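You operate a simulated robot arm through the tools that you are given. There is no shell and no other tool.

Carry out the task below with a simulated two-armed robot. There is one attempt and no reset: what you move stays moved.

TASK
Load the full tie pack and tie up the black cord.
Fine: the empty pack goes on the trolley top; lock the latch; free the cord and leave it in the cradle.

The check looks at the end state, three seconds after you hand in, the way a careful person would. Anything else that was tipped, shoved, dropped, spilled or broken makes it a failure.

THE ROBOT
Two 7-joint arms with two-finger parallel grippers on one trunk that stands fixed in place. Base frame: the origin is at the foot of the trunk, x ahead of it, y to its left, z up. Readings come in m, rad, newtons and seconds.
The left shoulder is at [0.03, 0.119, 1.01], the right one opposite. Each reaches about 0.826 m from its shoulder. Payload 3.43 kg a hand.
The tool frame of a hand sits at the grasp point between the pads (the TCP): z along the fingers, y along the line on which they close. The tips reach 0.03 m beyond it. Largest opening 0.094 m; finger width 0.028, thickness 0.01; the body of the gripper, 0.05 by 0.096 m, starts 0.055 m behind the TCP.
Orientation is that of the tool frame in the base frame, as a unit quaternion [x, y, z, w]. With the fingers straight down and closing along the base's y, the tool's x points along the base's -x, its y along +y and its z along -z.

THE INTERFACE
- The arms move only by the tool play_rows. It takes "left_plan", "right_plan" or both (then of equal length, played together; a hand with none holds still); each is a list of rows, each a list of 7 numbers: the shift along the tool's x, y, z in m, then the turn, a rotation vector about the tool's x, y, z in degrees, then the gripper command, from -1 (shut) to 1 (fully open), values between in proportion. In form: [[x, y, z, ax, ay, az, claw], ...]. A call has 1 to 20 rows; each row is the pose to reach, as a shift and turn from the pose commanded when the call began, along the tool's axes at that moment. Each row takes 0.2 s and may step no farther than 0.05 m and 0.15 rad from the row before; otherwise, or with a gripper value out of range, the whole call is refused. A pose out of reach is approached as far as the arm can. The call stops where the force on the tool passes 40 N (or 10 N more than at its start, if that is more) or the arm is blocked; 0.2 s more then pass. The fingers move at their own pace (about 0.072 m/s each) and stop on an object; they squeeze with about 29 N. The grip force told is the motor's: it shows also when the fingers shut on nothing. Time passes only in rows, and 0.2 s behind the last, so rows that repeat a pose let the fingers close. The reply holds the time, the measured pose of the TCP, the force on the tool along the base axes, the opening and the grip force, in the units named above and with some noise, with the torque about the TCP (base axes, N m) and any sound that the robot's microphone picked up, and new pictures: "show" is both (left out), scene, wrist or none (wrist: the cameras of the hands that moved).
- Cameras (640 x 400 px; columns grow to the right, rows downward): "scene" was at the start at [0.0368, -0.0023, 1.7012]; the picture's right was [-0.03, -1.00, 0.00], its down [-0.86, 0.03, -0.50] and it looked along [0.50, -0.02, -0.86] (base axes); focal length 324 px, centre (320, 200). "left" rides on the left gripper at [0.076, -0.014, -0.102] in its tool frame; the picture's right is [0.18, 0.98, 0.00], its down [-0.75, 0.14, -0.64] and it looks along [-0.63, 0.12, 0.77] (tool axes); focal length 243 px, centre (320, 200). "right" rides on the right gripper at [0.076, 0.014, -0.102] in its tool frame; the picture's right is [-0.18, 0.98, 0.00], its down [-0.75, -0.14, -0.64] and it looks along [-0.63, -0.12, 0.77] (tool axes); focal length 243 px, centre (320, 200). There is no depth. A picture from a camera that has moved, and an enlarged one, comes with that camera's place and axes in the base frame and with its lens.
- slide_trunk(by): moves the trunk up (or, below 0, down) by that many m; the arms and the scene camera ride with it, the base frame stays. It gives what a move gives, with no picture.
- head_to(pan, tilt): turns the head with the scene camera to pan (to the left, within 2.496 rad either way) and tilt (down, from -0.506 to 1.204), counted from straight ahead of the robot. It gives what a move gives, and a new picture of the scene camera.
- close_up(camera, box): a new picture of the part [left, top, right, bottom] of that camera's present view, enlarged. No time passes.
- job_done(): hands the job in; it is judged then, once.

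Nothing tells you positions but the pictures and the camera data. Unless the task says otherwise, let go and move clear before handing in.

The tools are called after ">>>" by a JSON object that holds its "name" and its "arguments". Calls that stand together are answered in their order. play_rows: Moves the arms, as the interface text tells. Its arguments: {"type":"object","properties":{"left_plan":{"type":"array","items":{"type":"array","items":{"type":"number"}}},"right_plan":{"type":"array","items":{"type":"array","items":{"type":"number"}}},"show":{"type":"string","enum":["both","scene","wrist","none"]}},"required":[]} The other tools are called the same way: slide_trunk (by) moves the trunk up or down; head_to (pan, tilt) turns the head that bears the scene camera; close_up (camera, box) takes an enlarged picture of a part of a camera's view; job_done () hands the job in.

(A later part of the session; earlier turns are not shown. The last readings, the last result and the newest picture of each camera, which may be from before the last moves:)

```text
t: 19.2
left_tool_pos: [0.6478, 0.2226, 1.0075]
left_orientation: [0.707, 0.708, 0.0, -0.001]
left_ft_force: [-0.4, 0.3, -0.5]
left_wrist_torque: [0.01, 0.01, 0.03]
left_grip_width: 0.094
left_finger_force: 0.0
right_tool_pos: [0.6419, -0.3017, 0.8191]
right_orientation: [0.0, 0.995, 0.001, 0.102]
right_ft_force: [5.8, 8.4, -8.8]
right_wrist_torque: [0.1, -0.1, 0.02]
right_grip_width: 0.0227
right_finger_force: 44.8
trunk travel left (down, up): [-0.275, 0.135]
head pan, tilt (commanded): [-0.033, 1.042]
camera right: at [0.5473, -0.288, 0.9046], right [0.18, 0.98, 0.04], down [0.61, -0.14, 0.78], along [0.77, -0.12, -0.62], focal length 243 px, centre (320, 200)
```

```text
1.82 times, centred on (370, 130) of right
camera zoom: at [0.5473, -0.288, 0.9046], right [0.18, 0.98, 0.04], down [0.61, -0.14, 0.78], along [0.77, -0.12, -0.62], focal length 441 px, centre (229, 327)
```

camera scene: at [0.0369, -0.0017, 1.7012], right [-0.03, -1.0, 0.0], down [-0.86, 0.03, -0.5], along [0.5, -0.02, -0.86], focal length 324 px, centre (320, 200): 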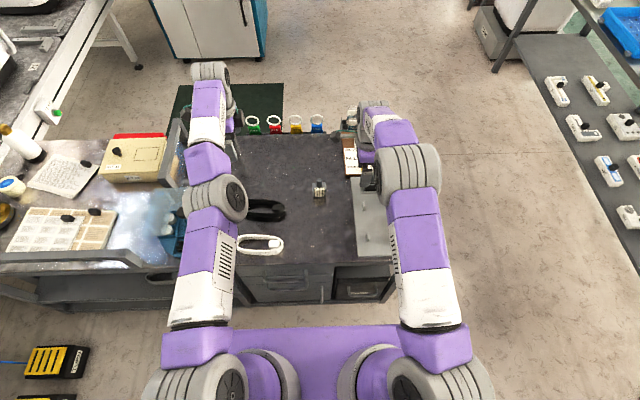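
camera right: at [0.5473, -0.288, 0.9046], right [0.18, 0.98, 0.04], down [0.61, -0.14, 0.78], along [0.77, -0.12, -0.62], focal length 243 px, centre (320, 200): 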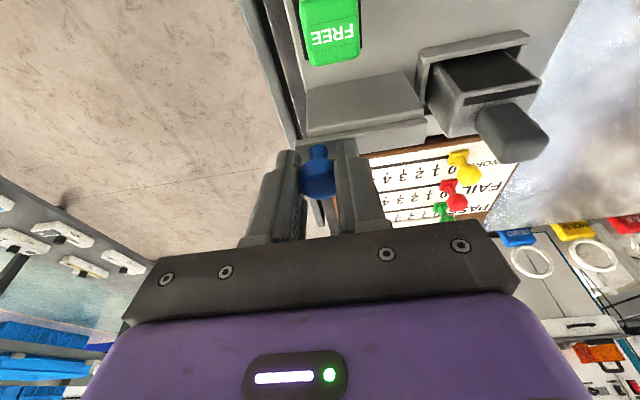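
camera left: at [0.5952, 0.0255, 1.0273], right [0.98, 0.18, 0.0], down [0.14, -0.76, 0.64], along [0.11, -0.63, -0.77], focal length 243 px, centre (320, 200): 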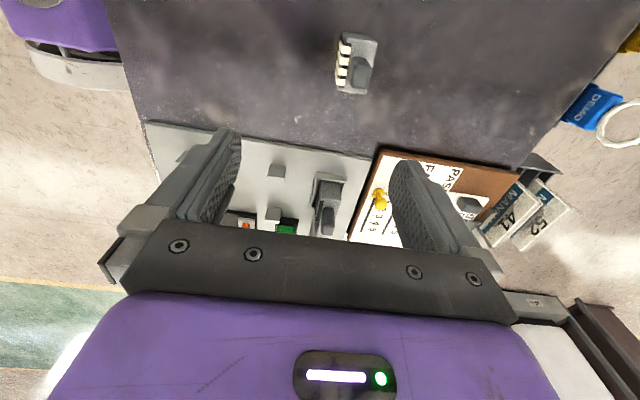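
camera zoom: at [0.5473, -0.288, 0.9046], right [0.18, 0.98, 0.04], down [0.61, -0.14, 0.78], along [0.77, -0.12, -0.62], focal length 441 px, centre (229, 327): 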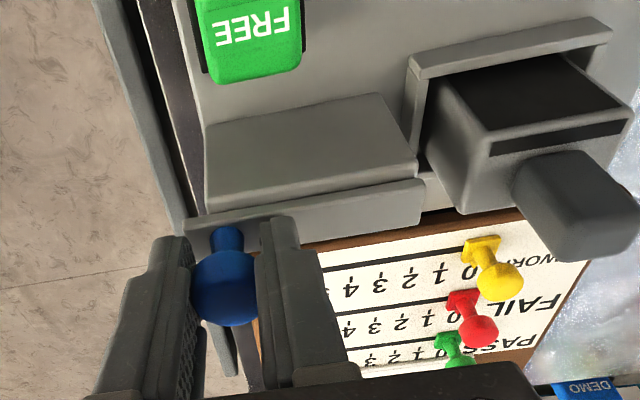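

The latch is fully retracted and the pack is uncovered. I'll release the knob, rise, and move over the empty pack's handle.

>>> {"name": "play_rows", "arguments": {"right_plan": [[0, 0.001, 0, 0, 0, 0, -0.3], [0, 0.001, 0, 0, 0, 0, 0.2], [0, 0.001, 0, 0, 0, 0, 0.2], [-0.0062, 0.001, -0.0294, 0, 0, 0, 0.2], [-0.0125, 0.001, -0.0587, 0, 0, 0, 0.2], [-0.0135, 0.035, -0.0635, 0, 0, 0, 0.2], [-0.0135, 0.07, -0.0635, 0, 0, 0, 0.2], [-0.0165, 0.1, -0.0628, 0, 0, 0, 0.2]], "show": "wrist"}}

>>> {"name": "close_up", "arguments": {"camera": "right", "box": [180, 20, 480, 240]}}

```text
t: 21.0
left_tool_pos: [0.6467, 0.2224, 1.0082]
left_orientation: [0.707, 0.707, 0.0, -0.001]
left_ft_force: [-0.5, 0.7, 0.3]
left_wrist_torque: [-0.02, 0.02, 0.01]
left_grip_width: 0.0943
left_finger_force: 0.1
right_tool_pos: [0.6438, -0.206, 0.8855]
right_orientation: [0.0, 0.994, 0.0, 0.105]
right_ft_force: [-1.0, -0.4, 0.9]
right_wrist_torque: [0.01, 0.01, 0.0]
right_grip_width: 0.0564
right_finger_force: 0.1
trunk travel left (down, up): [-0.275, 0.135]
head pan, tilt (commanded): [-0.033, 1.042]
camera right: at [0.5482, -0.1923, 0.9698], right [0.18, 0.98, 0.04], down [0.6, -0.14, 0.78], along [0.78, -0.12, -0.62], focal length 243 px, centre (320, 200)
```

right: 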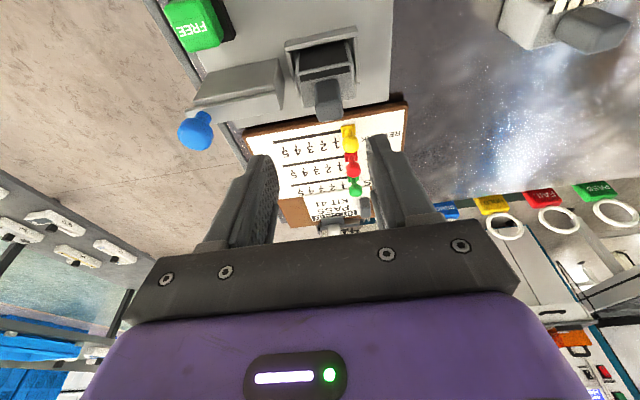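

```text
1.82 times, centred on (330, 130) of right
camera zoom: at [0.5482, -0.1923, 0.9698], right [0.18, 0.98, 0.04], down [0.6, -0.14, 0.78], along [0.78, -0.12, -0.62], focal length 441 px, centre (302, 327)
```

zoom: 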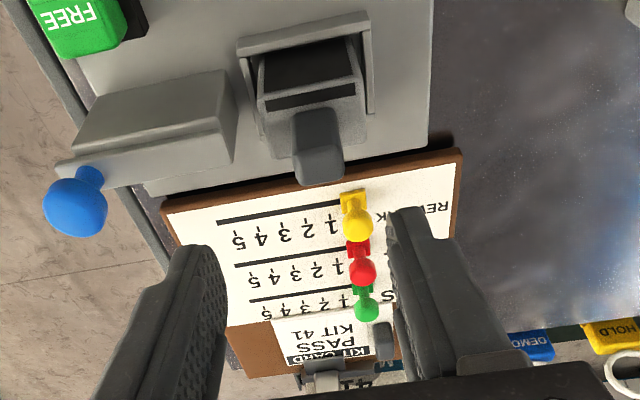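

The empty pack's handle is centred near (0.648, -0.199), top z about 0.805. I'll narrow the fingers and lower to just above the pack top, in two stages.

>>> {"name": "play_rows", "arguments": {"right_plan": [[0.002, 0.004, 0.01, 0, 0, 0, -0.2], [0.006, 0.007, 0.03, 0, 0, 0, -0.2], [0.0105, 0.007, 0.05, 0, 0, 0, -0.2], [0.0125, 0.007, 0.06, 0, 0, 0, -0.2]], "show": "wrist"}}

>>> {"name": "close_up", "arguments": {"camera": "right", "box": [200, 40, 440, 240]}}

```text
t: 22.0
left_tool_pos: [0.6467, 0.2212, 1.0078]
left_orientation: [0.707, 0.707, -0.002, 0.0]
left_ft_force: [0.2, -0.8, 0.6]
left_wrist_torque: [-0.03, 0.04, 0.0]
left_grip_width: 0.0938
left_finger_force: 0.0
right_tool_pos: [0.6451, -0.1987, 0.8241]
right_orientation: [0.0, 0.994, 0.0, 0.105]
right_ft_force: [-0.1, -0.3, 1.1]
right_wrist_torque: [-0.01, 0.0, 0.01]
right_grip_width: 0.0377
right_finger_force: 0.1
trunk travel left (down, up): [-0.275, 0.135]
head pan, tilt (commanded): [-0.033, 1.042]
camera right: at [0.5503, -0.1842, 0.9082], right [0.18, 0.98, 0.04], down [0.6, -0.14, 0.78], along [0.78, -0.12, -0.62], focal length 243 px, centre (320, 200)
```

right: 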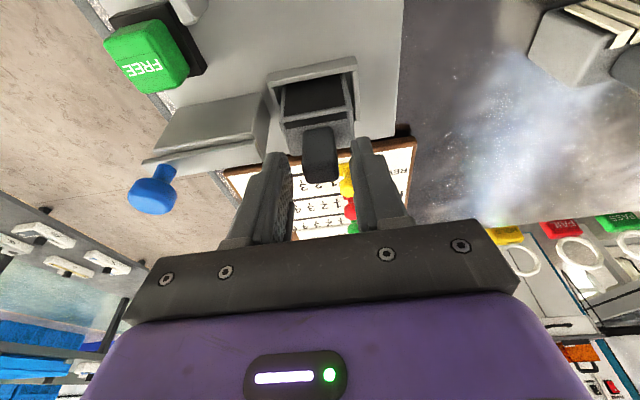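

```text
2.00 times, centred on (320, 140) of right
camera zoom: at [0.5503, -0.1842, 0.9082], right [0.18, 0.98, 0.04], down [0.6, -0.14, 0.78], along [0.78, -0.12, -0.62], focal length 485 px, centre (320, 320)
```

zoom: 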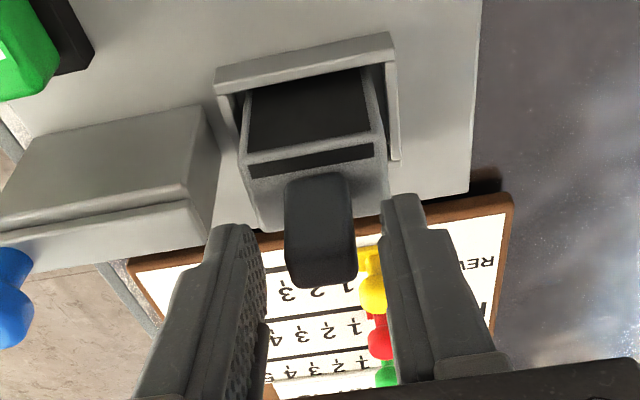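

The fingers bracket the handle symmetrically. I'll lower to z about 0.806 and grip it.

>>> {"name": "play_rows", "arguments": {"right_plan": [[0.002, 0, 0.009, 0, 0, 0, -0.2], [0.0035, 0, 0.017, 0, 0, 0, -0.2], [0.0035, 0, 0.017, 0, 0, 0, -0.6], [0.0035, 0, 0.017, 0, 0, 0, -1], [0.0035, 0, 0.017, 0, 0, 0, -1]], "show": "wrist"}}

>>> {"name": "close_up", "arguments": {"camera": "right", "box": [200, 40, 440, 240]}}

```text
t: 23.2
left_tool_pos: [0.6448, 0.2215, 1.0104]
left_orientation: [0.707, 0.707, 0.0, 0.001]
left_ft_force: [0.1, 0.2, 0.4]
left_wrist_torque: [0.0, -0.02, 0.01]
left_grip_width: 0.094
left_finger_force: 0.1
right_tool_pos: [0.6465, -0.1976, 0.8125]
right_orientation: [0.0, 0.994, 0.0, 0.109]
right_ft_force: [2.2, 1.2, 30.0]
right_wrist_torque: [0.02, -0.17, 0.03]
right_grip_width: 0.0219
right_finger_force: 29.0
trunk travel left (down, up): [-0.275, 0.135]
head pan, tilt (commanded): [-0.033, 1.042]
camera right: at [0.5508, -0.1831, 0.8955], right [0.18, 0.98, 0.04], down [0.6, -0.14, 0.79], along [0.78, -0.12, -0.61], focal length 243 px, centre (320, 200)
```

right: 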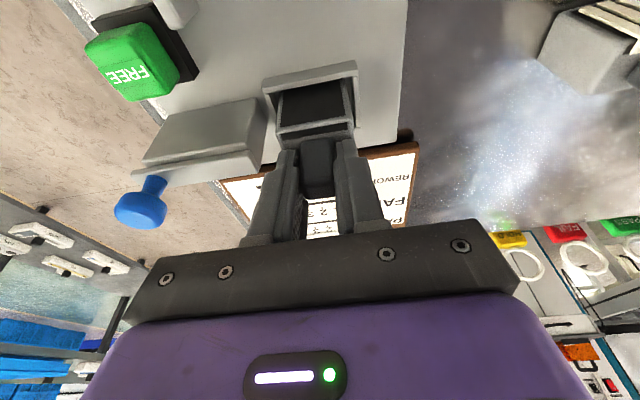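

```text
2.00 times, centred on (320, 140) of right
camera zoom: at [0.5508, -0.1831, 0.8955], right [0.18, 0.98, 0.04], down [0.6, -0.14, 0.79], along [0.78, -0.12, -0.61], focal length 485 px, centre (320, 320)
```

zoom: 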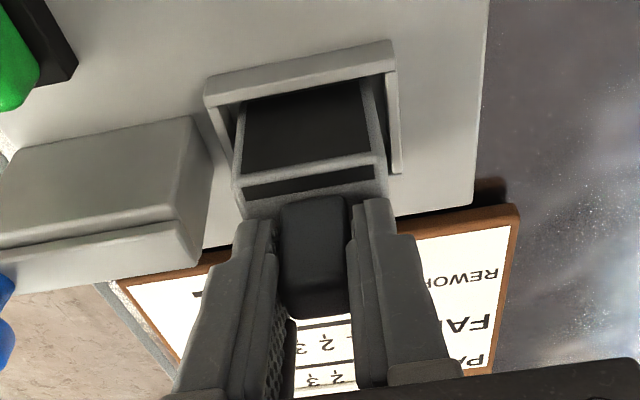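

The handle is gripped with the fingertips resting on the pack's top at z about 0.783. Seated grip pose is about (0.6465, -0.1976, 0.8125), which I'll reuse for the full pack. Now I'll lift it straight up.

>>> {"name": "play_rows", "arguments": {"right_plan": [[-0.0021, 0, -0.0098, 0, 0, 0, -1], [-0.0042, 0, -0.0196, 0, 0, 0, -1], [-0.0083, 0, -0.0391, 0, 0, 0, -1], [-0.0125, 0, -0.0587, 0, 0, 0, -1], [-0.0166, 0, -0.0782, 0, 0, 0, -1], [-0.0187, 0, -0.088, 0, 0, 0, -1]], "show": "both"}}

>>> {"name": "close_up", "arguments": {"camera": "right", "box": [200, 0, 440, 240]}}

```text
t: 24.6
left_tool_pos: [0.6462, 0.2207, 1.0086]
left_orientation: [0.707, 0.707, -0.001, -0.001]
left_ft_force: [-0.3, 0.1, 0.2]
left_wrist_torque: [0.03, -0.04, -0.02]
left_grip_width: 0.0941
left_finger_force: 0.0
right_tool_pos: [0.6451, -0.1997, 0.8972]
right_orientation: [0.0, 0.994, 0.0, 0.105]
right_ft_force: [0.0, 0.1, -0.9]
right_wrist_torque: [0.01, 0.04, -0.01]
right_grip_width: 0.0211
right_finger_force: 28.8
trunk travel left (down, up): [-0.275, 0.135]
head pan, tilt (commanded): [-0.033, 1.042]
camera scene: at [0.0366, -0.0023, 1.7012], right [-0.03, -1.0, 0.0], down [-0.86, 0.03, -0.5], along [0.5, -0.02, -0.86], focal length 324 px, centre (320, 200)
camera right: at [0.5498, -0.1862, 0.9816], right [0.18, 0.98, 0.04], down [0.6, -0.14, 0.78], along [0.78, -0.12, -0.62], focal length 243 px, centre (320, 200)
```

scene: 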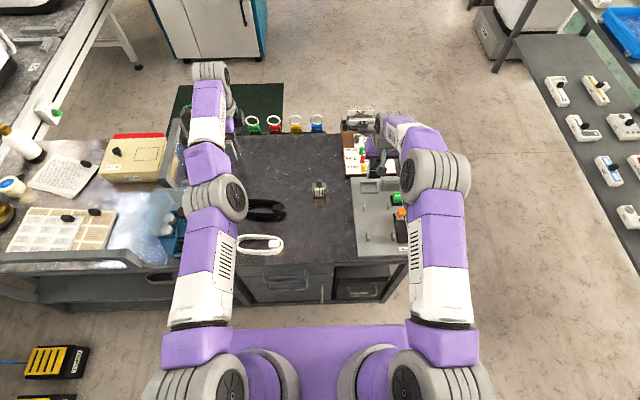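
right: 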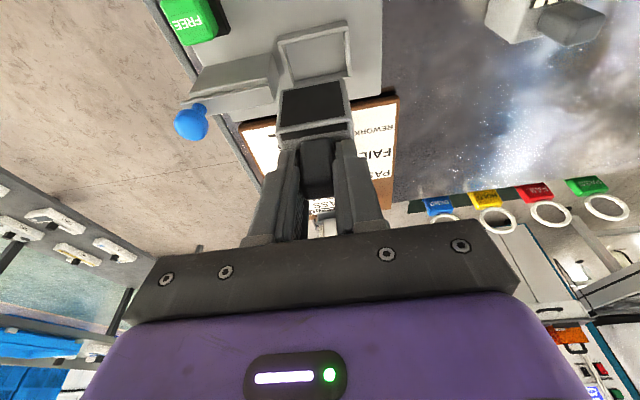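

```text
1.67 times, centred on (320, 120) of right
camera zoom: at [0.5498, -0.1862, 0.9816], right [0.18, 0.98, 0.04], down [0.6, -0.14, 0.78], along [0.78, -0.12, -0.62], focal length 404 px, centre (320, 333)
```

zoom: 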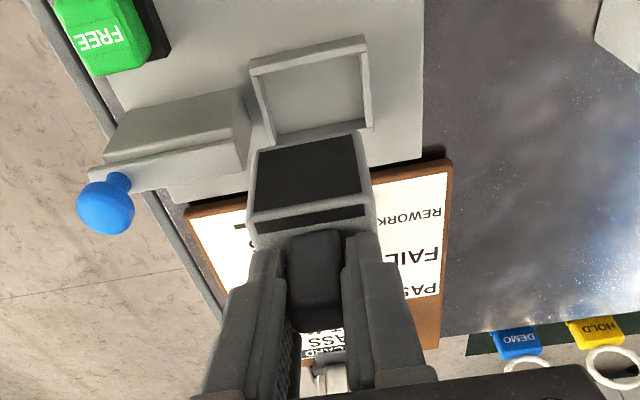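

The empty pack is out and the pocket is clear. I'll carry it over to free trolley top near (0.49, -0.04).

>>> {"name": "play_rows", "arguments": {"right_plan": [[0.0253, 0.0267, -0.0054, 0, 0, 0, -1], [0.0505, 0.0533, -0.0107, 0, 0, 0, -1], [0.0758, 0.08, -0.0161, 0, 0, 0, -1], [0.1011, 0.1067, -0.0215, 0, 0, 0, -1], [0.1263, 0.1333, -0.0268, 0, 0, 0, -1], [0.1516, 0.16, -0.0322, 0, 0, 0, -1]], "show": "both"}}

```text
t: 26.0
left_tool_pos: [0.6457, 0.221, 1.008]
left_orientation: [0.707, 0.707, 0.0, -0.001]
left_ft_force: [0.4, -0.1, -0.4]
left_wrist_torque: [0.01, -0.01, 0.03]
left_grip_width: 0.0936
left_finger_force: 0.0
right_tool_pos: [0.4921, -0.0391, 0.8958]
right_orientation: [0.001, 0.995, 0.0, 0.104]
right_ft_force: [-1.0, 0.2, -1.1]
right_wrist_torque: [0.0, -0.03, -0.02]
right_grip_width: 0.0196
right_finger_force: 28.9
trunk travel left (down, up): [-0.275, 0.135]
head pan, tilt (commanded): [-0.033, 1.042]
camera scene: at [0.0362, -0.0014, 1.7012], right [-0.03, -1.0, 0.0], down [-0.86, 0.03, -0.5], along [0.5, -0.02, -0.86], focal length 324 px, centre (320, 200)
camera right: at [0.3962, -0.0248, 0.9803], right [0.18, 0.98, 0.04], down [0.6, -0.14, 0.79], along [0.78, -0.12, -0.62], focal length 243 px, centre (320, 200)
```

scene: 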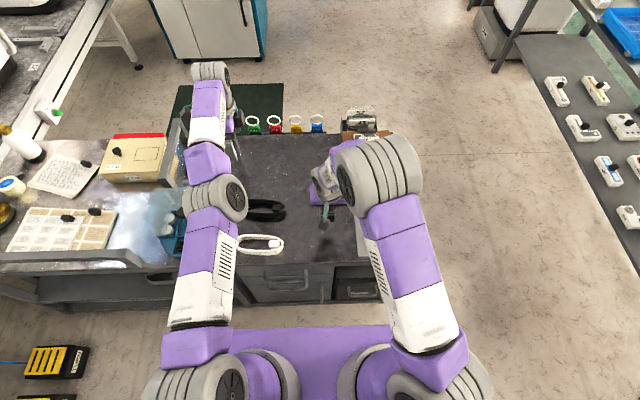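
right: 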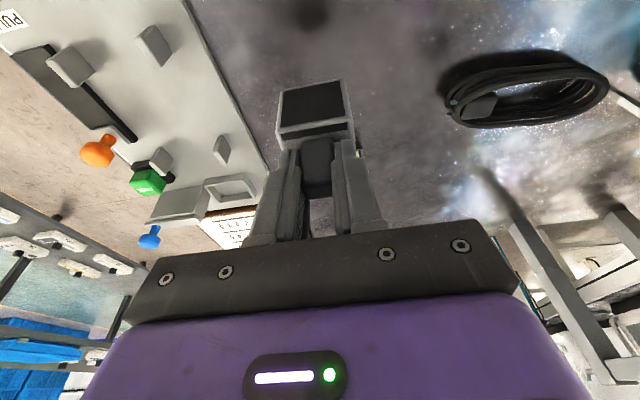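

I'll lower it quickly at first, then in small steps until contact.

>>> {"name": "play_rows", "arguments": {"right_plan": [[0.0042, 0, 0.0196, 0, 0, 0, -1], [0.0083, 0, 0.0391, 0, 0, 0, -1], [0.0125, 0, 0.0587, 0, 0, 0, -1], [0.0156, 0, 0.0734, 0, 0, 0, -1]], "show": "wrist"}}

>>> {"name": "close_up", "arguments": {"camera": "right", "box": [200, 0, 440, 240]}}

```text
t: 27.0
left_tool_pos: [0.6471, 0.2211, 1.0094]
left_orientation: [0.707, 0.707, -0.001, -0.001]
left_ft_force: [0.3, -0.2, -0.6]
left_wrist_torque: [-0.02, -0.01, 0.02]
left_grip_width: 0.0941
left_finger_force: 0.2
right_tool_pos: [0.4922, -0.0381, 0.8214]
right_orientation: [0.0, 0.994, 0.0, 0.105]
right_ft_force: [-1.0, -0.2, -1.0]
right_wrist_torque: [-0.01, -0.01, 0.0]
right_grip_width: 0.0195
right_finger_force: 28.9
trunk travel left (down, up): [-0.275, 0.135]
head pan, tilt (commanded): [-0.033, 1.042]
camera right: at [0.3964, -0.0239, 0.906], right [0.18, 0.98, 0.04], down [0.6, -0.14, 0.78], along [0.78, -0.12, -0.62], focal length 243 px, centre (320, 200)
```

right: 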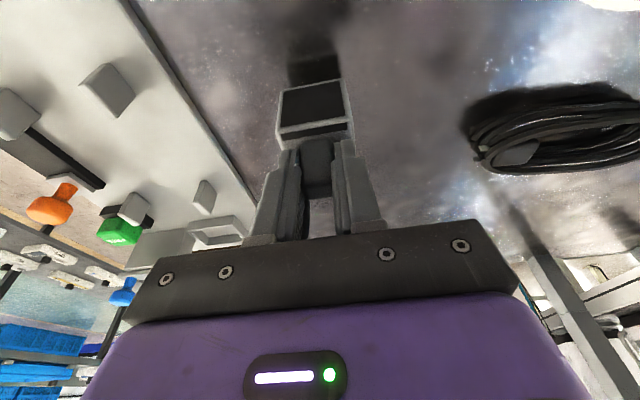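

```text
1.67 times, centred on (320, 120) of right
camera zoom: at [0.3964, -0.0239, 0.906], right [0.18, 0.98, 0.04], down [0.6, -0.14, 0.78], along [0.78, -0.12, -0.62], focal length 404 px, centre (320, 333)
```

zoom: 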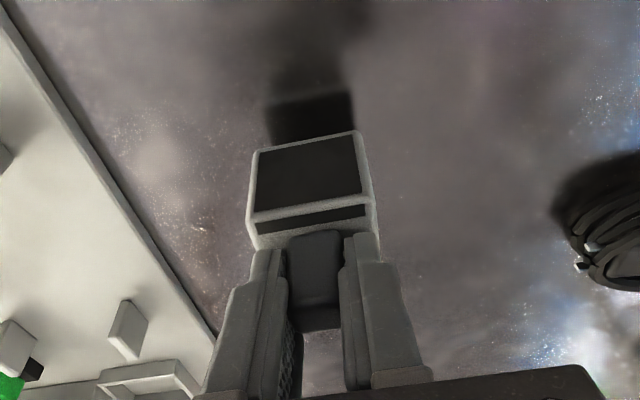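

Still above the surface, with the reflection below it. Continuing in small steps.

>>> {"name": "play_rows", "arguments": {"right_plan": [[0.0008, 0, 0.0039, 0, 0, 0, -1], [0.0017, 0, 0.0078, 0, 0, 0, -1], [0.0025, 0, 0.0117, 0, 0, 0, -1], [0.0029, 0, 0.0137, 0, 0, 0, -1]], "show": "wrist"}}

```text
t: 28.0
left_tool_pos: [0.6461, 0.2225, 1.0085]
left_orientation: [0.707, 0.707, -0.001, 0.0]
left_ft_force: [0.3, -0.6, 0.3]
left_wrist_torque: [0.04, 0.0, -0.02]
left_grip_width: 0.0944
left_finger_force: 0.0
right_tool_pos: [0.4907, -0.0373, 0.8092]
right_orientation: [0.0, 0.995, 0.0, 0.104]
right_ft_force: [0.0, 0.2, -1.0]
right_wrist_torque: [0.01, 0.02, -0.02]
right_grip_width: 0.0196
right_finger_force: 29.5
trunk travel left (down, up): [-0.275, 0.135]
head pan, tilt (commanded): [-0.033, 1.042]
camera right: at [0.3956, -0.0237, 0.8926], right [0.18, 0.98, 0.04], down [0.6, -0.14, 0.78], along [0.78, -0.12, -0.62], focal length 243 px, centre (320, 200)
```

right: 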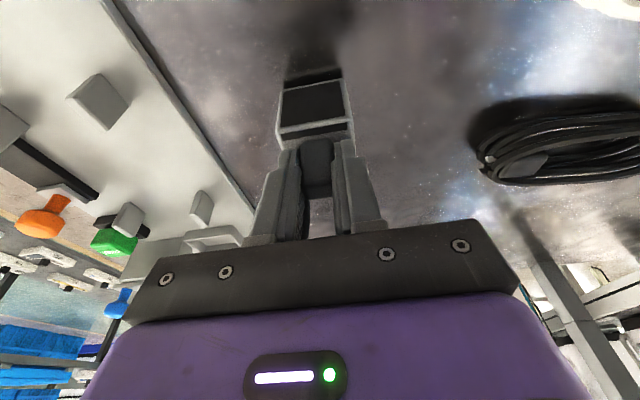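

>>> {"name": "play_rows", "arguments": {"right_plan": [[0.0006, 0, 0.0029, 0, 0, 0, -1], [0.0012, 0, 0.0059, 0, 0, 0, -1], [0.0019, 0, 0.0088, 0, 0, 0, -1], [0.0023, 0, 0.0108, 0, 0, 0, -1]], "show": "wrist"}}

>>> {"name": "close_up", "arguments": {"camera": "right", "box": [200, 0, 440, 240]}}

```text
t: 29.0
left_tool_pos: [0.6453, 0.2222, 1.0097]
left_orientation: [0.707, 0.708, 0.0, -0.001]
left_ft_force: [0.9, -0.5, -0.8]
left_wrist_torque: [0.01, 0.07, -0.01]
left_grip_width: 0.094
left_finger_force: 0.0
right_tool_pos: [0.4926, -0.0374, 0.8027]
right_orientation: [0.001, 0.994, 0.001, 0.109]
right_ft_force: [-6.3, -2.5, 21.6]
right_wrist_torque: [-0.13, 0.34, -0.04]
right_grip_width: 0.0195
right_finger_force: 29.1
trunk travel left (down, up): [-0.275, 0.135]
head pan, tilt (commanded): [-0.033, 1.042]
stopped in row 4 (right hand): the force on the tool passed its limit at 42 N (the readings are from after the stop); the commanded pose is now the measured one
camera right: at [0.3976, -0.0231, 0.8859], right [0.18, 0.98, 0.04], down [0.6, -0.14, 0.79], along [0.78, -0.12, -0.61], focal length 243 px, centre (320, 200)
```

right: 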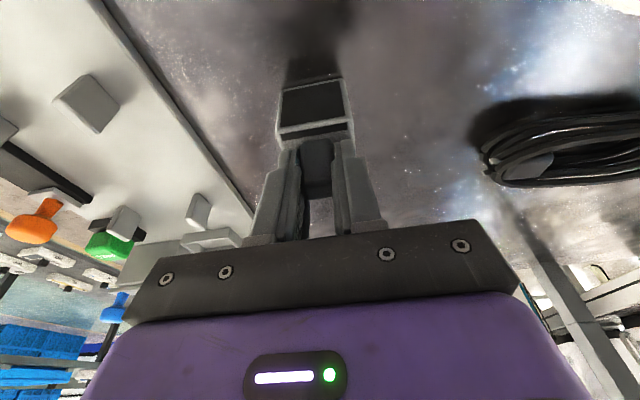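

```text
1.67 times, centred on (320, 120) of right
camera zoom: at [0.3976, -0.0231, 0.8859], right [0.18, 0.98, 0.04], down [0.6, -0.14, 0.79], along [0.78, -0.12, -0.61], focal length 404 px, centre (320, 333)
```

zoom: 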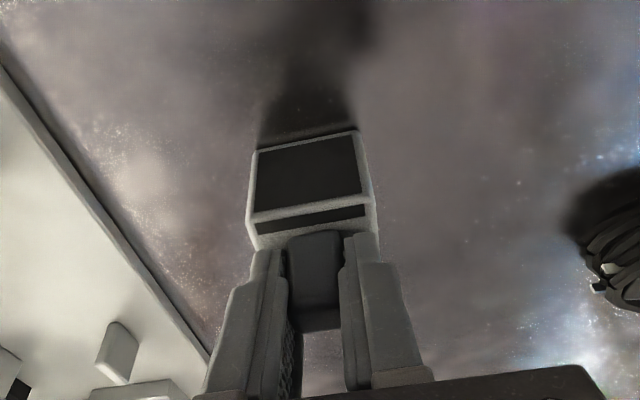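

Contact: the empty pack is standing on the trolley top with TCP at z about 0.803. I'll release and lift straight off.

>>> {"name": "play_rows", "arguments": {"right_plan": [[-0.0001, 0, -0.0005, 0, 0, 0, -0.7], [-0.0002, 0, -0.001, 0, 0, 0, -0.4], [-0.0002, 0, -0.001, 0, 0, 0, -0.1], [-0.0002, 0, -0.001, 0, 0, 0, -0.1], [-0.0042, 0, -0.0196, 0, 0, 0, -0.1], [-0.0083, 0, -0.0391, 0, 0, 0, -0.1], [-0.0166, 0, -0.0782, 0, 0, 0, -0.1], [-0.0208, 0, -0.0978, 0, 0, 0, -0.1]], "show": "both"}}

>>> {"name": "close_up", "arguments": {"camera": "right", "box": [160, 0, 480, 240]}}

```text
t: 30.8
left_tool_pos: [0.6467, 0.2224, 1.0091]
left_orientation: [0.707, 0.707, -0.001, 0.0]
left_ft_force: [0.1, -1.7, -0.2]
left_wrist_torque: [0.0, 0.03, -0.03]
left_grip_width: 0.0939
left_finger_force: 0.0
right_tool_pos: [0.4917, -0.0373, 0.8992]
right_orientation: [0.002, 0.994, 0.0, 0.106]
right_ft_force: [0.3, -0.3, 0.6]
right_wrist_torque: [-0.03, 0.01, -0.03]
right_grip_width: 0.0423
right_finger_force: 0.0
trunk travel left (down, up): [-0.275, 0.135]
head pan, tilt (commanded): [-0.033, 1.042]
camera scene: at [0.037, -0.0023, 1.7012], right [-0.03, -1.0, 0.0], down [-0.86, 0.03, -0.5], along [0.5, -0.02, -0.86], focal length 324 px, centre (320, 200)
camera right: at [0.3963, -0.0237, 0.9838], right [0.18, 0.98, 0.04], down [0.6, -0.14, 0.79], along [0.78, -0.12, -0.62], focal length 243 px, centre (320, 200)
```

scene: 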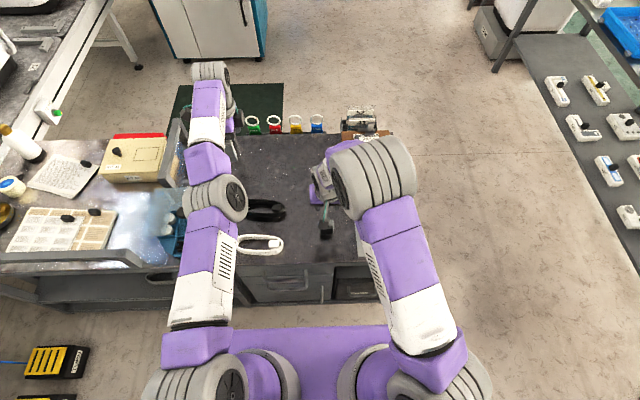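
right: 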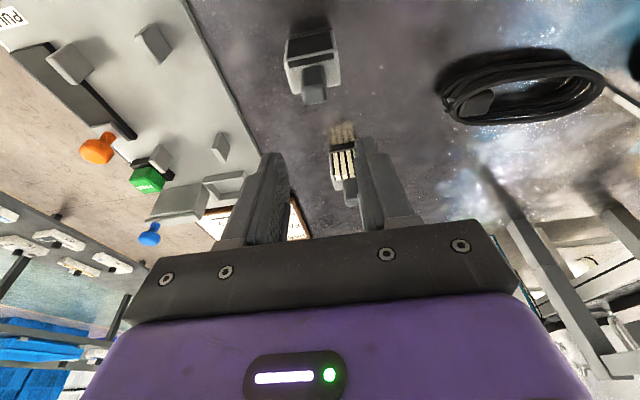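

```text
1.67 times, centred on (320, 120) of right
camera zoom: at [0.3963, -0.0237, 0.9838], right [0.18, 0.98, 0.04], down [0.6, -0.14, 0.79], along [0.78, -0.12, -0.62], focal length 404 px, centre (320, 333)
```

zoom: 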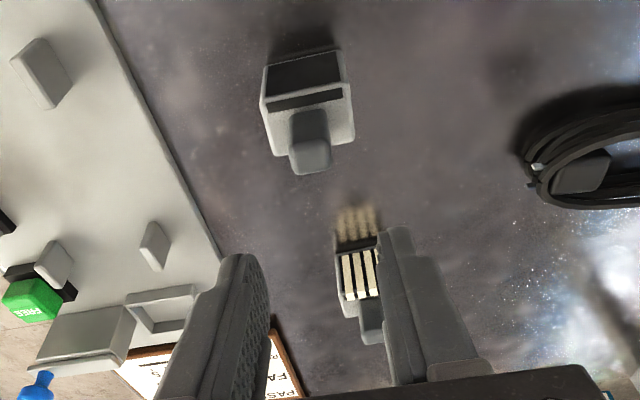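

The empty pack stands upright on the trolley top. Now I'll move the right hand over to the full pack's handle.

>>> {"name": "play_rows", "arguments": {"right_plan": [[-0.033, 0.004, 0.008, 0, 0, 0, -0.1], [-0.066, 0.009, 0.017, 0, 0, 0, -0.1], [-0.099, 0.013, 0.025, 0, 0, 0, -0.1], [-0.132, 0.017, 0.033, 0, 0, 0, -0.1]], "show": "wrist"}}

>>> {"name": "close_up", "arguments": {"camera": "right", "box": [200, 20, 440, 240]}}

```text
t: 31.8
left_tool_pos: [0.6468, 0.2215, 1.0079]
left_orientation: [0.708, 0.707, -0.001, -0.001]
left_ft_force: [-0.1, -0.5, -0.2]
left_wrist_torque: [0.01, -0.03, -0.04]
left_grip_width: 0.0942
left_finger_force: 0.0
right_tool_pos: [0.628, -0.0213, 0.8927]
right_orientation: [0.001, 0.994, 0.0, 0.105]
right_ft_force: [0.2, 0.0, 0.3]
right_wrist_torque: [0.04, 0.04, 0.01]
right_grip_width: 0.0423
right_finger_force: 0.1
trunk travel left (down, up): [-0.275, 0.135]
head pan, tilt (commanded): [-0.033, 1.042]
camera right: at [0.5328, -0.0075, 0.977], right [0.18, 0.98, 0.04], down [0.6, -0.14, 0.79], along [0.78, -0.12, -0.62], focal length 243 px, centre (320, 200)
```

right: 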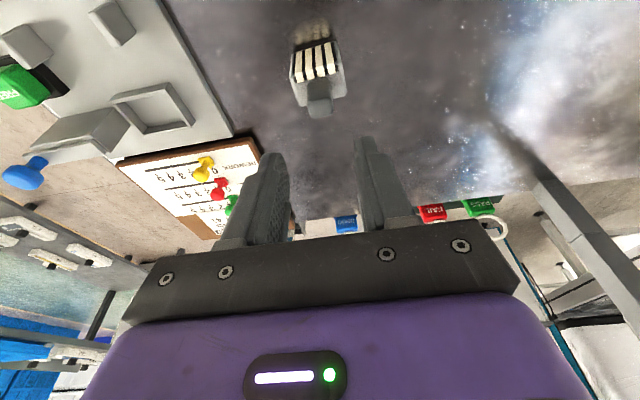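

```text
1.82 times, centred on (320, 130) of right
camera zoom: at [0.5328, -0.0075, 0.977], right [0.18, 0.98, 0.04], down [0.6, -0.14, 0.79], along [0.78, -0.12, -0.62], focal length 441 px, centre (320, 327)
```

zoom: 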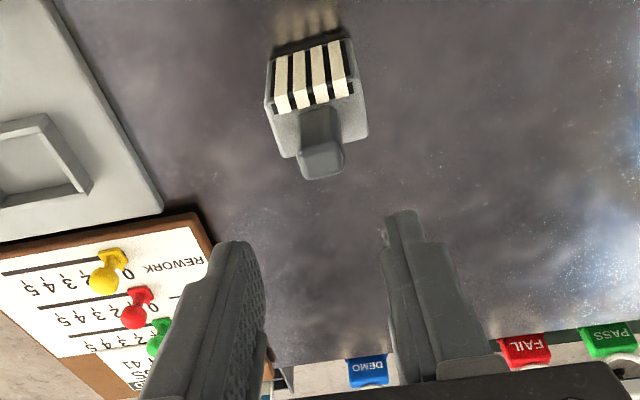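

The full pack's handle is below and ahead, near (0.64, -0.02). I'll lower to just above it and check alignment.

>>> {"name": "play_rows", "arguments": {"right_plan": [[0.002, 0.001, 0.02, 0, 0, 0, -0.1], [0.005, 0.001, 0.045, 0, 0, 0, -0.1], [0.0087, 0.001, 0.0673, 0, 0, 0, -0.1]], "show": "wrist"}}

>>> {"name": "close_up", "arguments": {"camera": "right", "box": [200, 40, 440, 240]}}

```text
t: 32.6
left_tool_pos: [0.6471, 0.2216, 1.0093]
left_orientation: [0.707, 0.707, -0.001, 0.0]
left_ft_force: [0.1, 0.4, -0.5]
left_wrist_torque: [-0.01, 0.02, 0.0]
left_grip_width: 0.094
left_finger_force: 0.1
right_tool_pos: [0.6337, -0.0225, 0.8261]
right_orientation: [0.002, 0.994, 0.0, 0.108]
right_ft_force: [-0.2, -0.5, -0.2]
right_wrist_torque: [-0.01, -0.02, 0.02]
right_grip_width: 0.0424
right_finger_force: 0.1
trunk travel left (down, up): [-0.275, 0.135]
head pan, tilt (commanded): [-0.033, 1.042]
camera right: at [0.5394, -0.0077, 0.9109], right [0.18, 0.98, 0.04], down [0.6, -0.14, 0.79], along [0.78, -0.12, -0.62], focal length 243 px, centre (320, 200)
```

right: 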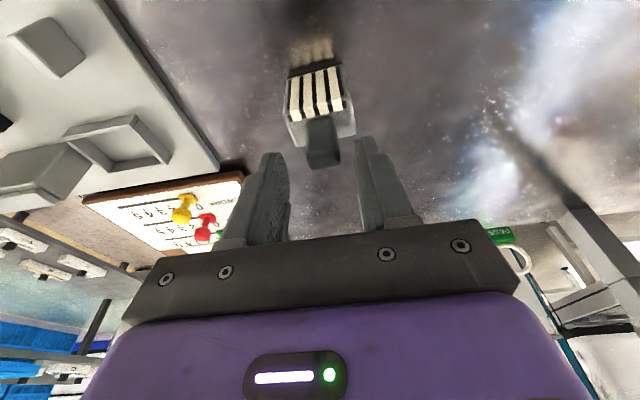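

```text
2.00 times, centred on (320, 140) of right
camera zoom: at [0.5394, -0.0077, 0.9109], right [0.18, 0.98, 0.04], down [0.6, -0.14, 0.79], along [0.78, -0.12, -0.62], focal length 485 px, centre (320, 320)
```

zoom: 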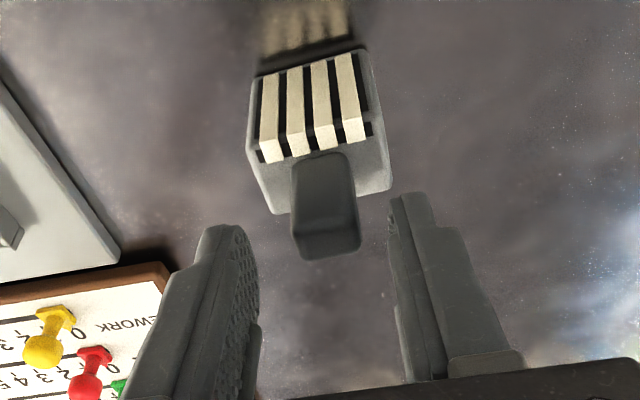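

The full pack is yawed about 6° counter-clockwise relative to the pocket. I'll turn the hand to match, lower over the handle and grip it.

>>> {"name": "play_rows", "arguments": {"right_plan": [[-0.0044, 0, 0.001, -1.25, 0, -5.87, -0.1], [-0.0023, 0, 0.0105, -1.25, 0, -5.87, -0.1], [-0.0003, 0, 0.02, -1.25, 0, -5.87, -0.1], [-0.0003, 0, 0.02, -1.25, 0, -5.87, -0.1]], "show": "wrist"}}

>>> {"name": "close_up", "arguments": {"camera": "right", "box": [200, 40, 440, 240]}}

```text
t: 33.6
left_tool_pos: [0.6467, 0.2219, 1.0089]
left_orientation: [0.708, 0.707, 0.0, -0.001]
left_ft_force: [0.4, -0.7, 1.0]
left_wrist_torque: [0.04, 0.01, -0.03]
left_grip_width: 0.0941
left_finger_force: 0.0
right_tool_pos: [0.6385, -0.0202, 0.8091]
right_orientation: [-0.051, 0.993, 0.005, 0.106]
right_ft_force: [-0.2, 0.0, -0.5]
right_wrist_torque: [-0.03, 0.0, 0.0]
right_grip_width: 0.0425
right_finger_force: 0.1
trunk travel left (down, up): [-0.275, 0.135]
head pan, tilt (commanded): [-0.033, 1.042]
camera right: at [0.5423, -0.0164, 0.8933], right [0.08, 1.0, 0.04], down [0.61, -0.08, 0.79], along [0.79, -0.04, -0.61], focal length 243 px, centre (320, 200)
```

right: 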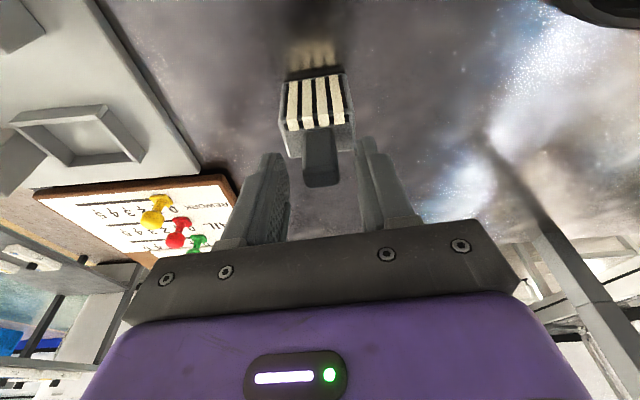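

```text
2.00 times, centred on (320, 140) of right
camera zoom: at [0.5423, -0.0164, 0.8933], right [0.08, 1.0, 0.04], down [0.61, -0.08, 0.79], along [0.79, -0.04, -0.61], focal length 485 px, centre (320, 320)
```

zoom: 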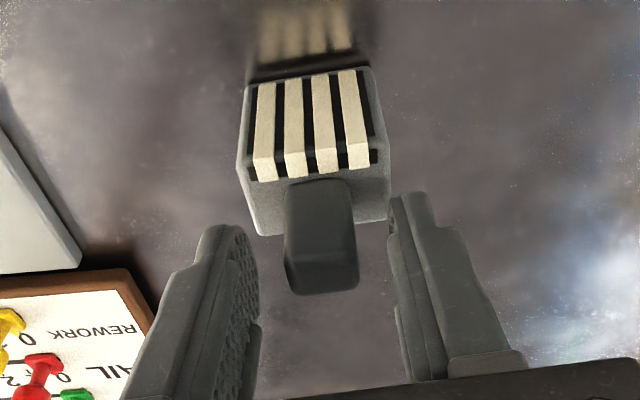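

Alignment now matches how the empty pack looked in its grip. Lowering the last few millimetres and closing.

>>> {"name": "play_rows", "arguments": {"right_plan": [[0.0007, 0, 0.0035, 0, 0, 0, -0.1], [0.0014, 0, 0.0068, 0, 0, 0, -0.1], [0.0014, 0, 0.0068, 0, 0, 0, -0.5], [0.0014, 0, 0.0068, 0, 0, 0, -1], [0.0014, 0, 0.0068, 0, 0, 0, -1], [0.0014, 0, 0.0068, 0, 0, 0, -1]], "show": "wrist"}}

>>> {"name": "close_up", "arguments": {"camera": "right", "box": [200, 40, 440, 240]}}

```text
t: 35.0
left_tool_pos: [0.6472, 0.2217, 1.0081]
left_orientation: [0.707, 0.707, -0.001, -0.001]
left_ft_force: [0.1, 0.0, -0.1]
left_wrist_torque: [0.0, 0.01, 0.02]
left_grip_width: 0.094
left_finger_force: 0.0
right_tool_pos: [0.6385, -0.0199, 0.8018]
right_orientation: [-0.051, 0.993, 0.007, 0.107]
right_ft_force: [1.7, 0.7, 2.5]
right_wrist_torque: [0.14, -0.07, 0.02]
right_grip_width: 0.0202
right_finger_force: 28.6
trunk travel left (down, up): [-0.275, 0.135]
head pan, tilt (commanded): [-0.033, 1.042]
camera right: at [0.5418, -0.0163, 0.8862], right [0.08, 1.0, 0.04], down [0.61, -0.08, 0.79], along [0.79, -0.04, -0.61], focal length 243 px, centre (320, 200)
```

right: 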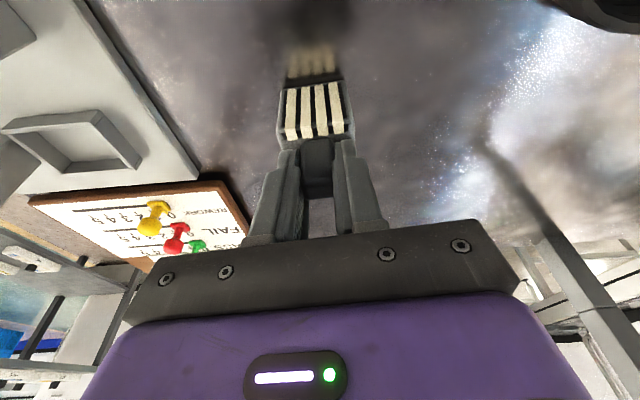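

```text
2.00 times, centred on (320, 140) of right
camera zoom: at [0.5418, -0.0163, 0.8862], right [0.08, 1.0, 0.04], down [0.61, -0.08, 0.79], along [0.79, -0.04, -0.61], focal length 485 px, centre (320, 320)
```

zoom: 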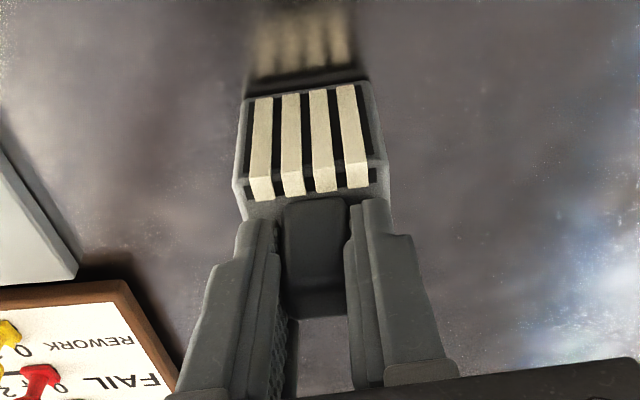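

The full pack is gripped in the same way as the empty one was. I'll lift it clear and turn the yaw back to square.

>>> {"name": "play_rows", "arguments": {"right_plan": [[-0.0021, 0, -0.0098, 0, 0, 0, -1], [-0.0042, 0, -0.0196, 0, 0, 0, -1], [-0.0083, 0, -0.0391, 0, 0, 0, -1], [-0.0125, 0, -0.0587, 0, 0, 0, -1], [-0.0187, 0, -0.088, 0, 0, 0, -1], [-0.0187, 0, -0.088, 0.62, 0, 2.94, -1], [-0.0187, 0, -0.088, 1.25, 0, 5.87, -1]], "show": "wrist"}}

>>> {"name": "close_up", "arguments": {"camera": "right", "box": [200, 0, 440, 240]}}

```text
t: 36.6
left_tool_pos: [0.6463, 0.2213, 1.0086]
left_orientation: [0.707, 0.707, -0.001, -0.001]
left_ft_force: [0.3, -0.5, 0.6]
left_wrist_torque: [0.02, 0.0, -0.01]
left_grip_width: 0.094
left_finger_force: 0.0
right_tool_pos: [0.6373, -0.0206, 0.8927]
right_orientation: [0.001, 0.994, -0.001, 0.107]
right_ft_force: [-0.3, -0.6, -0.3]
right_wrist_torque: [-0.05, 0.01, -0.03]
right_grip_width: 0.0202
right_finger_force: 28.6
trunk travel left (down, up): [-0.275, 0.135]
head pan, tilt (commanded): [-0.033, 1.042]
camera right: at [0.5429, -0.007, 0.9762], right [0.18, 0.98, 0.04], down [0.6, -0.14, 0.79], along [0.78, -0.12, -0.62], focal length 243 px, centre (320, 200)
```

right: 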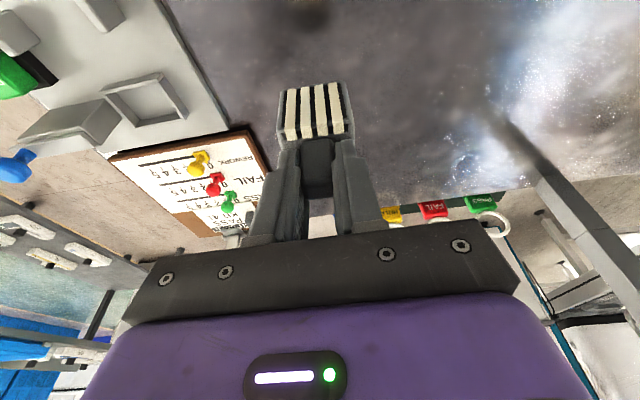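

```text
1.67 times, centred on (320, 120) of right
camera zoom: at [0.5429, -0.007, 0.9762], right [0.18, 0.98, 0.04], down [0.6, -0.14, 0.79], along [0.78, -0.12, -0.62], focal length 404 px, centre (320, 333)
```

zoom: 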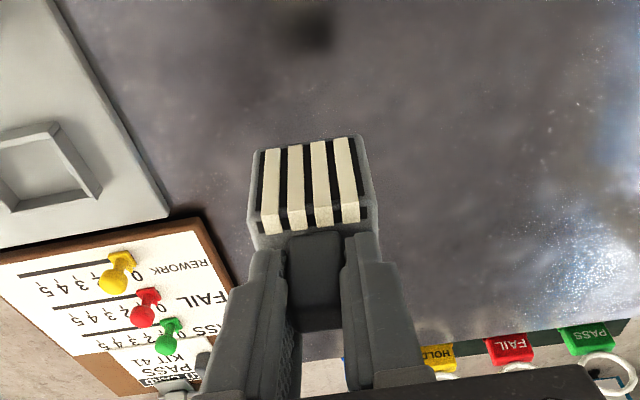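

The pack sits in the grip just like the empty did. I'll translate to the pose above the pocket and compare against the earlier picture.

>>> {"name": "play_rows", "arguments": {"right_plan": [[-0.0018, -0.0356, -0.0005, 0, 0, 0, -1], [-0.0036, -0.0712, -0.001, 0, 0, 0, -1], [-0.0054, -0.1068, -0.0015, 0, 0, 0, -1], [-0.0072, -0.1424, -0.002, 0, 0, 0, -1], [-0.009, -0.178, -0.0022, 0, 0, 0, -1]], "show": "wrist"}}

>>> {"name": "close_up", "arguments": {"camera": "right", "box": [200, 0, 440, 240]}}

```text
t: 37.8
left_tool_pos: [0.647, 0.2207, 1.0072]
left_orientation: [0.707, 0.707, 0.0, -0.001]
left_ft_force: [0.1, -0.5, 0.5]
left_wrist_torque: [-0.02, 0.02, -0.03]
left_grip_width: 0.0939
left_finger_force: 0.1
right_tool_pos: [0.6476, -0.1958, 0.8953]
right_orientation: [0.001, 0.994, 0.001, 0.107]
right_ft_force: [0.3, -0.6, -0.7]
right_wrist_torque: [0.0, 0.0, -0.01]
right_grip_width: 0.0204
right_finger_force: 28.8
trunk travel left (down, up): [-0.275, 0.135]
head pan, tilt (commanded): [-0.033, 1.042]
camera right: at [0.5521, -0.1814, 0.98], right [0.18, 0.98, 0.04], down [0.6, -0.14, 0.79], along [0.78, -0.12, -0.62], focal length 243 px, centre (320, 200)
```

right: 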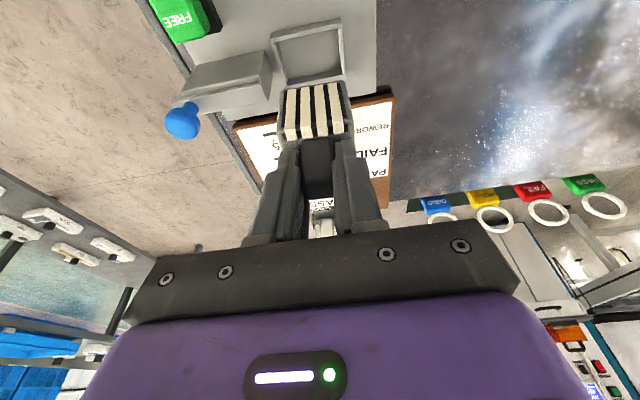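

```text
1.67 times, centred on (320, 120) of right
camera zoom: at [0.5521, -0.1814, 0.98], right [0.18, 0.98, 0.04], down [0.6, -0.14, 0.79], along [0.78, -0.12, -0.62], focal length 404 px, centre (320, 333)
```

zoom: 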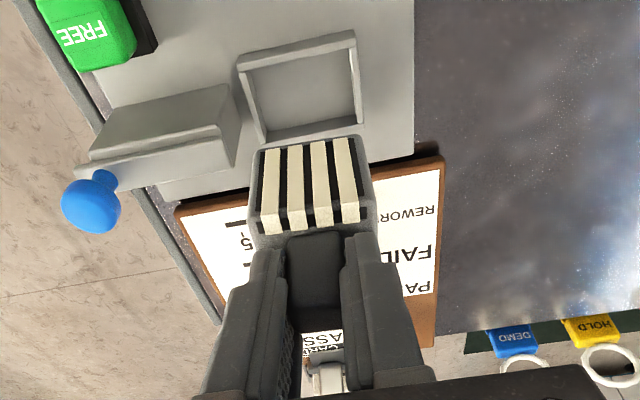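

Compared with the earlier reference image, the hand is about 4–5 mm too far in +x and +y. I'll correct that and lower most of the way.

>>> {"name": "play_rows", "arguments": {"right_plan": [[0.0044, -0.0045, -0.0009, 0, 0, 0, -1], [0.0086, -0.0045, 0.0187, 0, 0, 0, -1], [0.0127, -0.0045, 0.0382, 0, 0, 0, -1], [0.0158, -0.0045, 0.0529, 0, 0, 0, -1], [0.0179, -0.0045, 0.0627, 0, 0, 0, -1]], "show": "wrist"}}

>>> {"name": "close_up", "arguments": {"camera": "right", "box": [200, 40, 440, 240]}}

```text
t: 39.0
left_tool_pos: [0.6462, 0.2211, 1.0086]
left_orientation: [0.707, 0.707, 0.0, -0.001]
left_ft_force: [-0.1, 1.0, 0.0]
left_wrist_torque: [0.01, 0.02, 0.0]
left_grip_width: 0.094
left_finger_force: 0.0
right_tool_pos: [0.6416, -0.203, 0.8307]
right_orientation: [0.002, 0.994, 0.001, 0.107]
right_ft_force: [-0.4, 0.7, -1.5]
right_wrist_torque: [0.01, 0.02, -0.02]
right_grip_width: 0.0202
right_finger_force: 29.1
trunk travel left (down, up): [-0.275, 0.135]
head pan, tilt (commanded): [-0.033, 1.042]
camera right: at [0.547, -0.1886, 0.915], right [0.18, 0.98, 0.04], down [0.6, -0.14, 0.79], along [0.78, -0.12, -0.62], focal length 243 px, centre (320, 200)
```

right: 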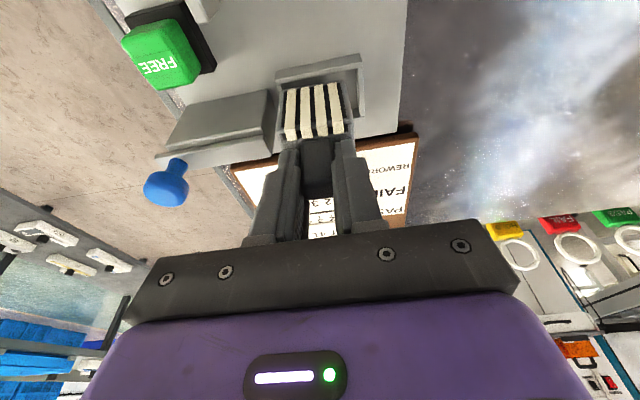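

```text
2.00 times, centred on (320, 140) of right
camera zoom: at [0.547, -0.1886, 0.915], right [0.18, 0.98, 0.04], down [0.6, -0.14, 0.79], along [0.78, -0.12, -0.62], focal length 485 px, centre (320, 320)
```

zoom: 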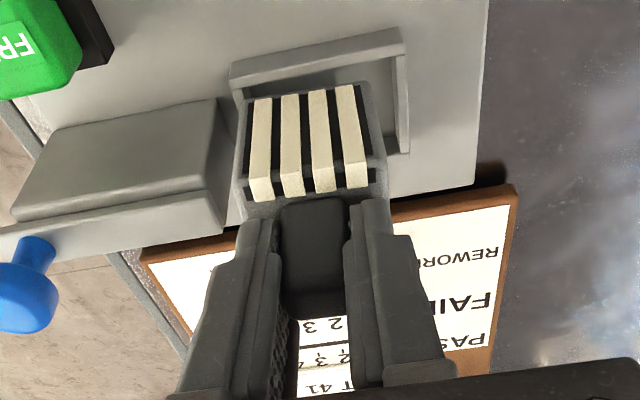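

In this closer view the pack sits about 5 mm too far toward -y in the pocket. I'll shift back +4.5 mm in y and +1.5 mm in x, then lower further.

>>> {"name": "play_rows", "arguments": {"right_plan": [[-0.0015, 0.0045, 0.0003, 0, 0, 0, -1], [-0.0015, 0.0045, 0.0003, 0, 0, 0, -1], [-0.0006, 0.0045, 0.0045, 0, 0, 0, -1], [0.0003, 0.0045, 0.009, 0, 0, 0, -1]], "show": "wrist"}}

>>> {"name": "close_up", "arguments": {"camera": "right", "box": [200, 40, 440, 240]}}

```text
t: 40.0
left_tool_pos: [0.6474, 0.2213, 1.0079]
left_orientation: [0.707, 0.707, -0.001, 0.0]
left_ft_force: [-0.3, 0.5, 0.3]
left_wrist_torque: [0.01, 0.0, 0.01]
left_grip_width: 0.094
left_finger_force: 0.1
right_tool_pos: [0.6435, -0.1969, 0.8234]
right_orientation: [0.0, 0.994, 0.0, 0.107]
right_ft_force: [-0.1, -0.7, -0.6]
right_wrist_torque: [0.0, -0.02, 0.01]
right_grip_width: 0.0201
right_finger_force: 29.1
trunk travel left (down, up): [-0.275, 0.135]
head pan, tilt (commanded): [-0.033, 1.042]
camera right: at [0.5474, -0.1838, 0.9059], right [0.18, 0.98, 0.04], down [0.6, -0.14, 0.79], along [0.78, -0.12, -0.62], focal length 243 px, centre (320, 200)
```

right: 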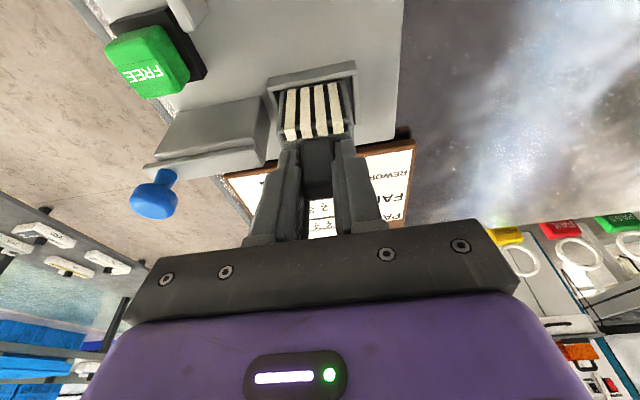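

```text
2.00 times, centred on (320, 140) of right
camera zoom: at [0.5474, -0.1838, 0.9059], right [0.18, 0.98, 0.04], down [0.6, -0.14, 0.79], along [0.78, -0.12, -0.62], focal length 485 px, centre (320, 320)
```

zoom: 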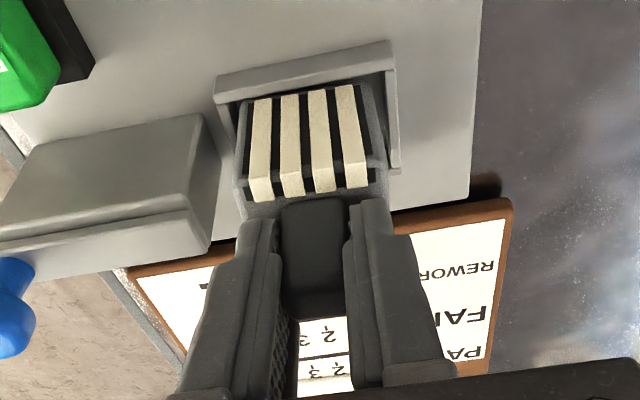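

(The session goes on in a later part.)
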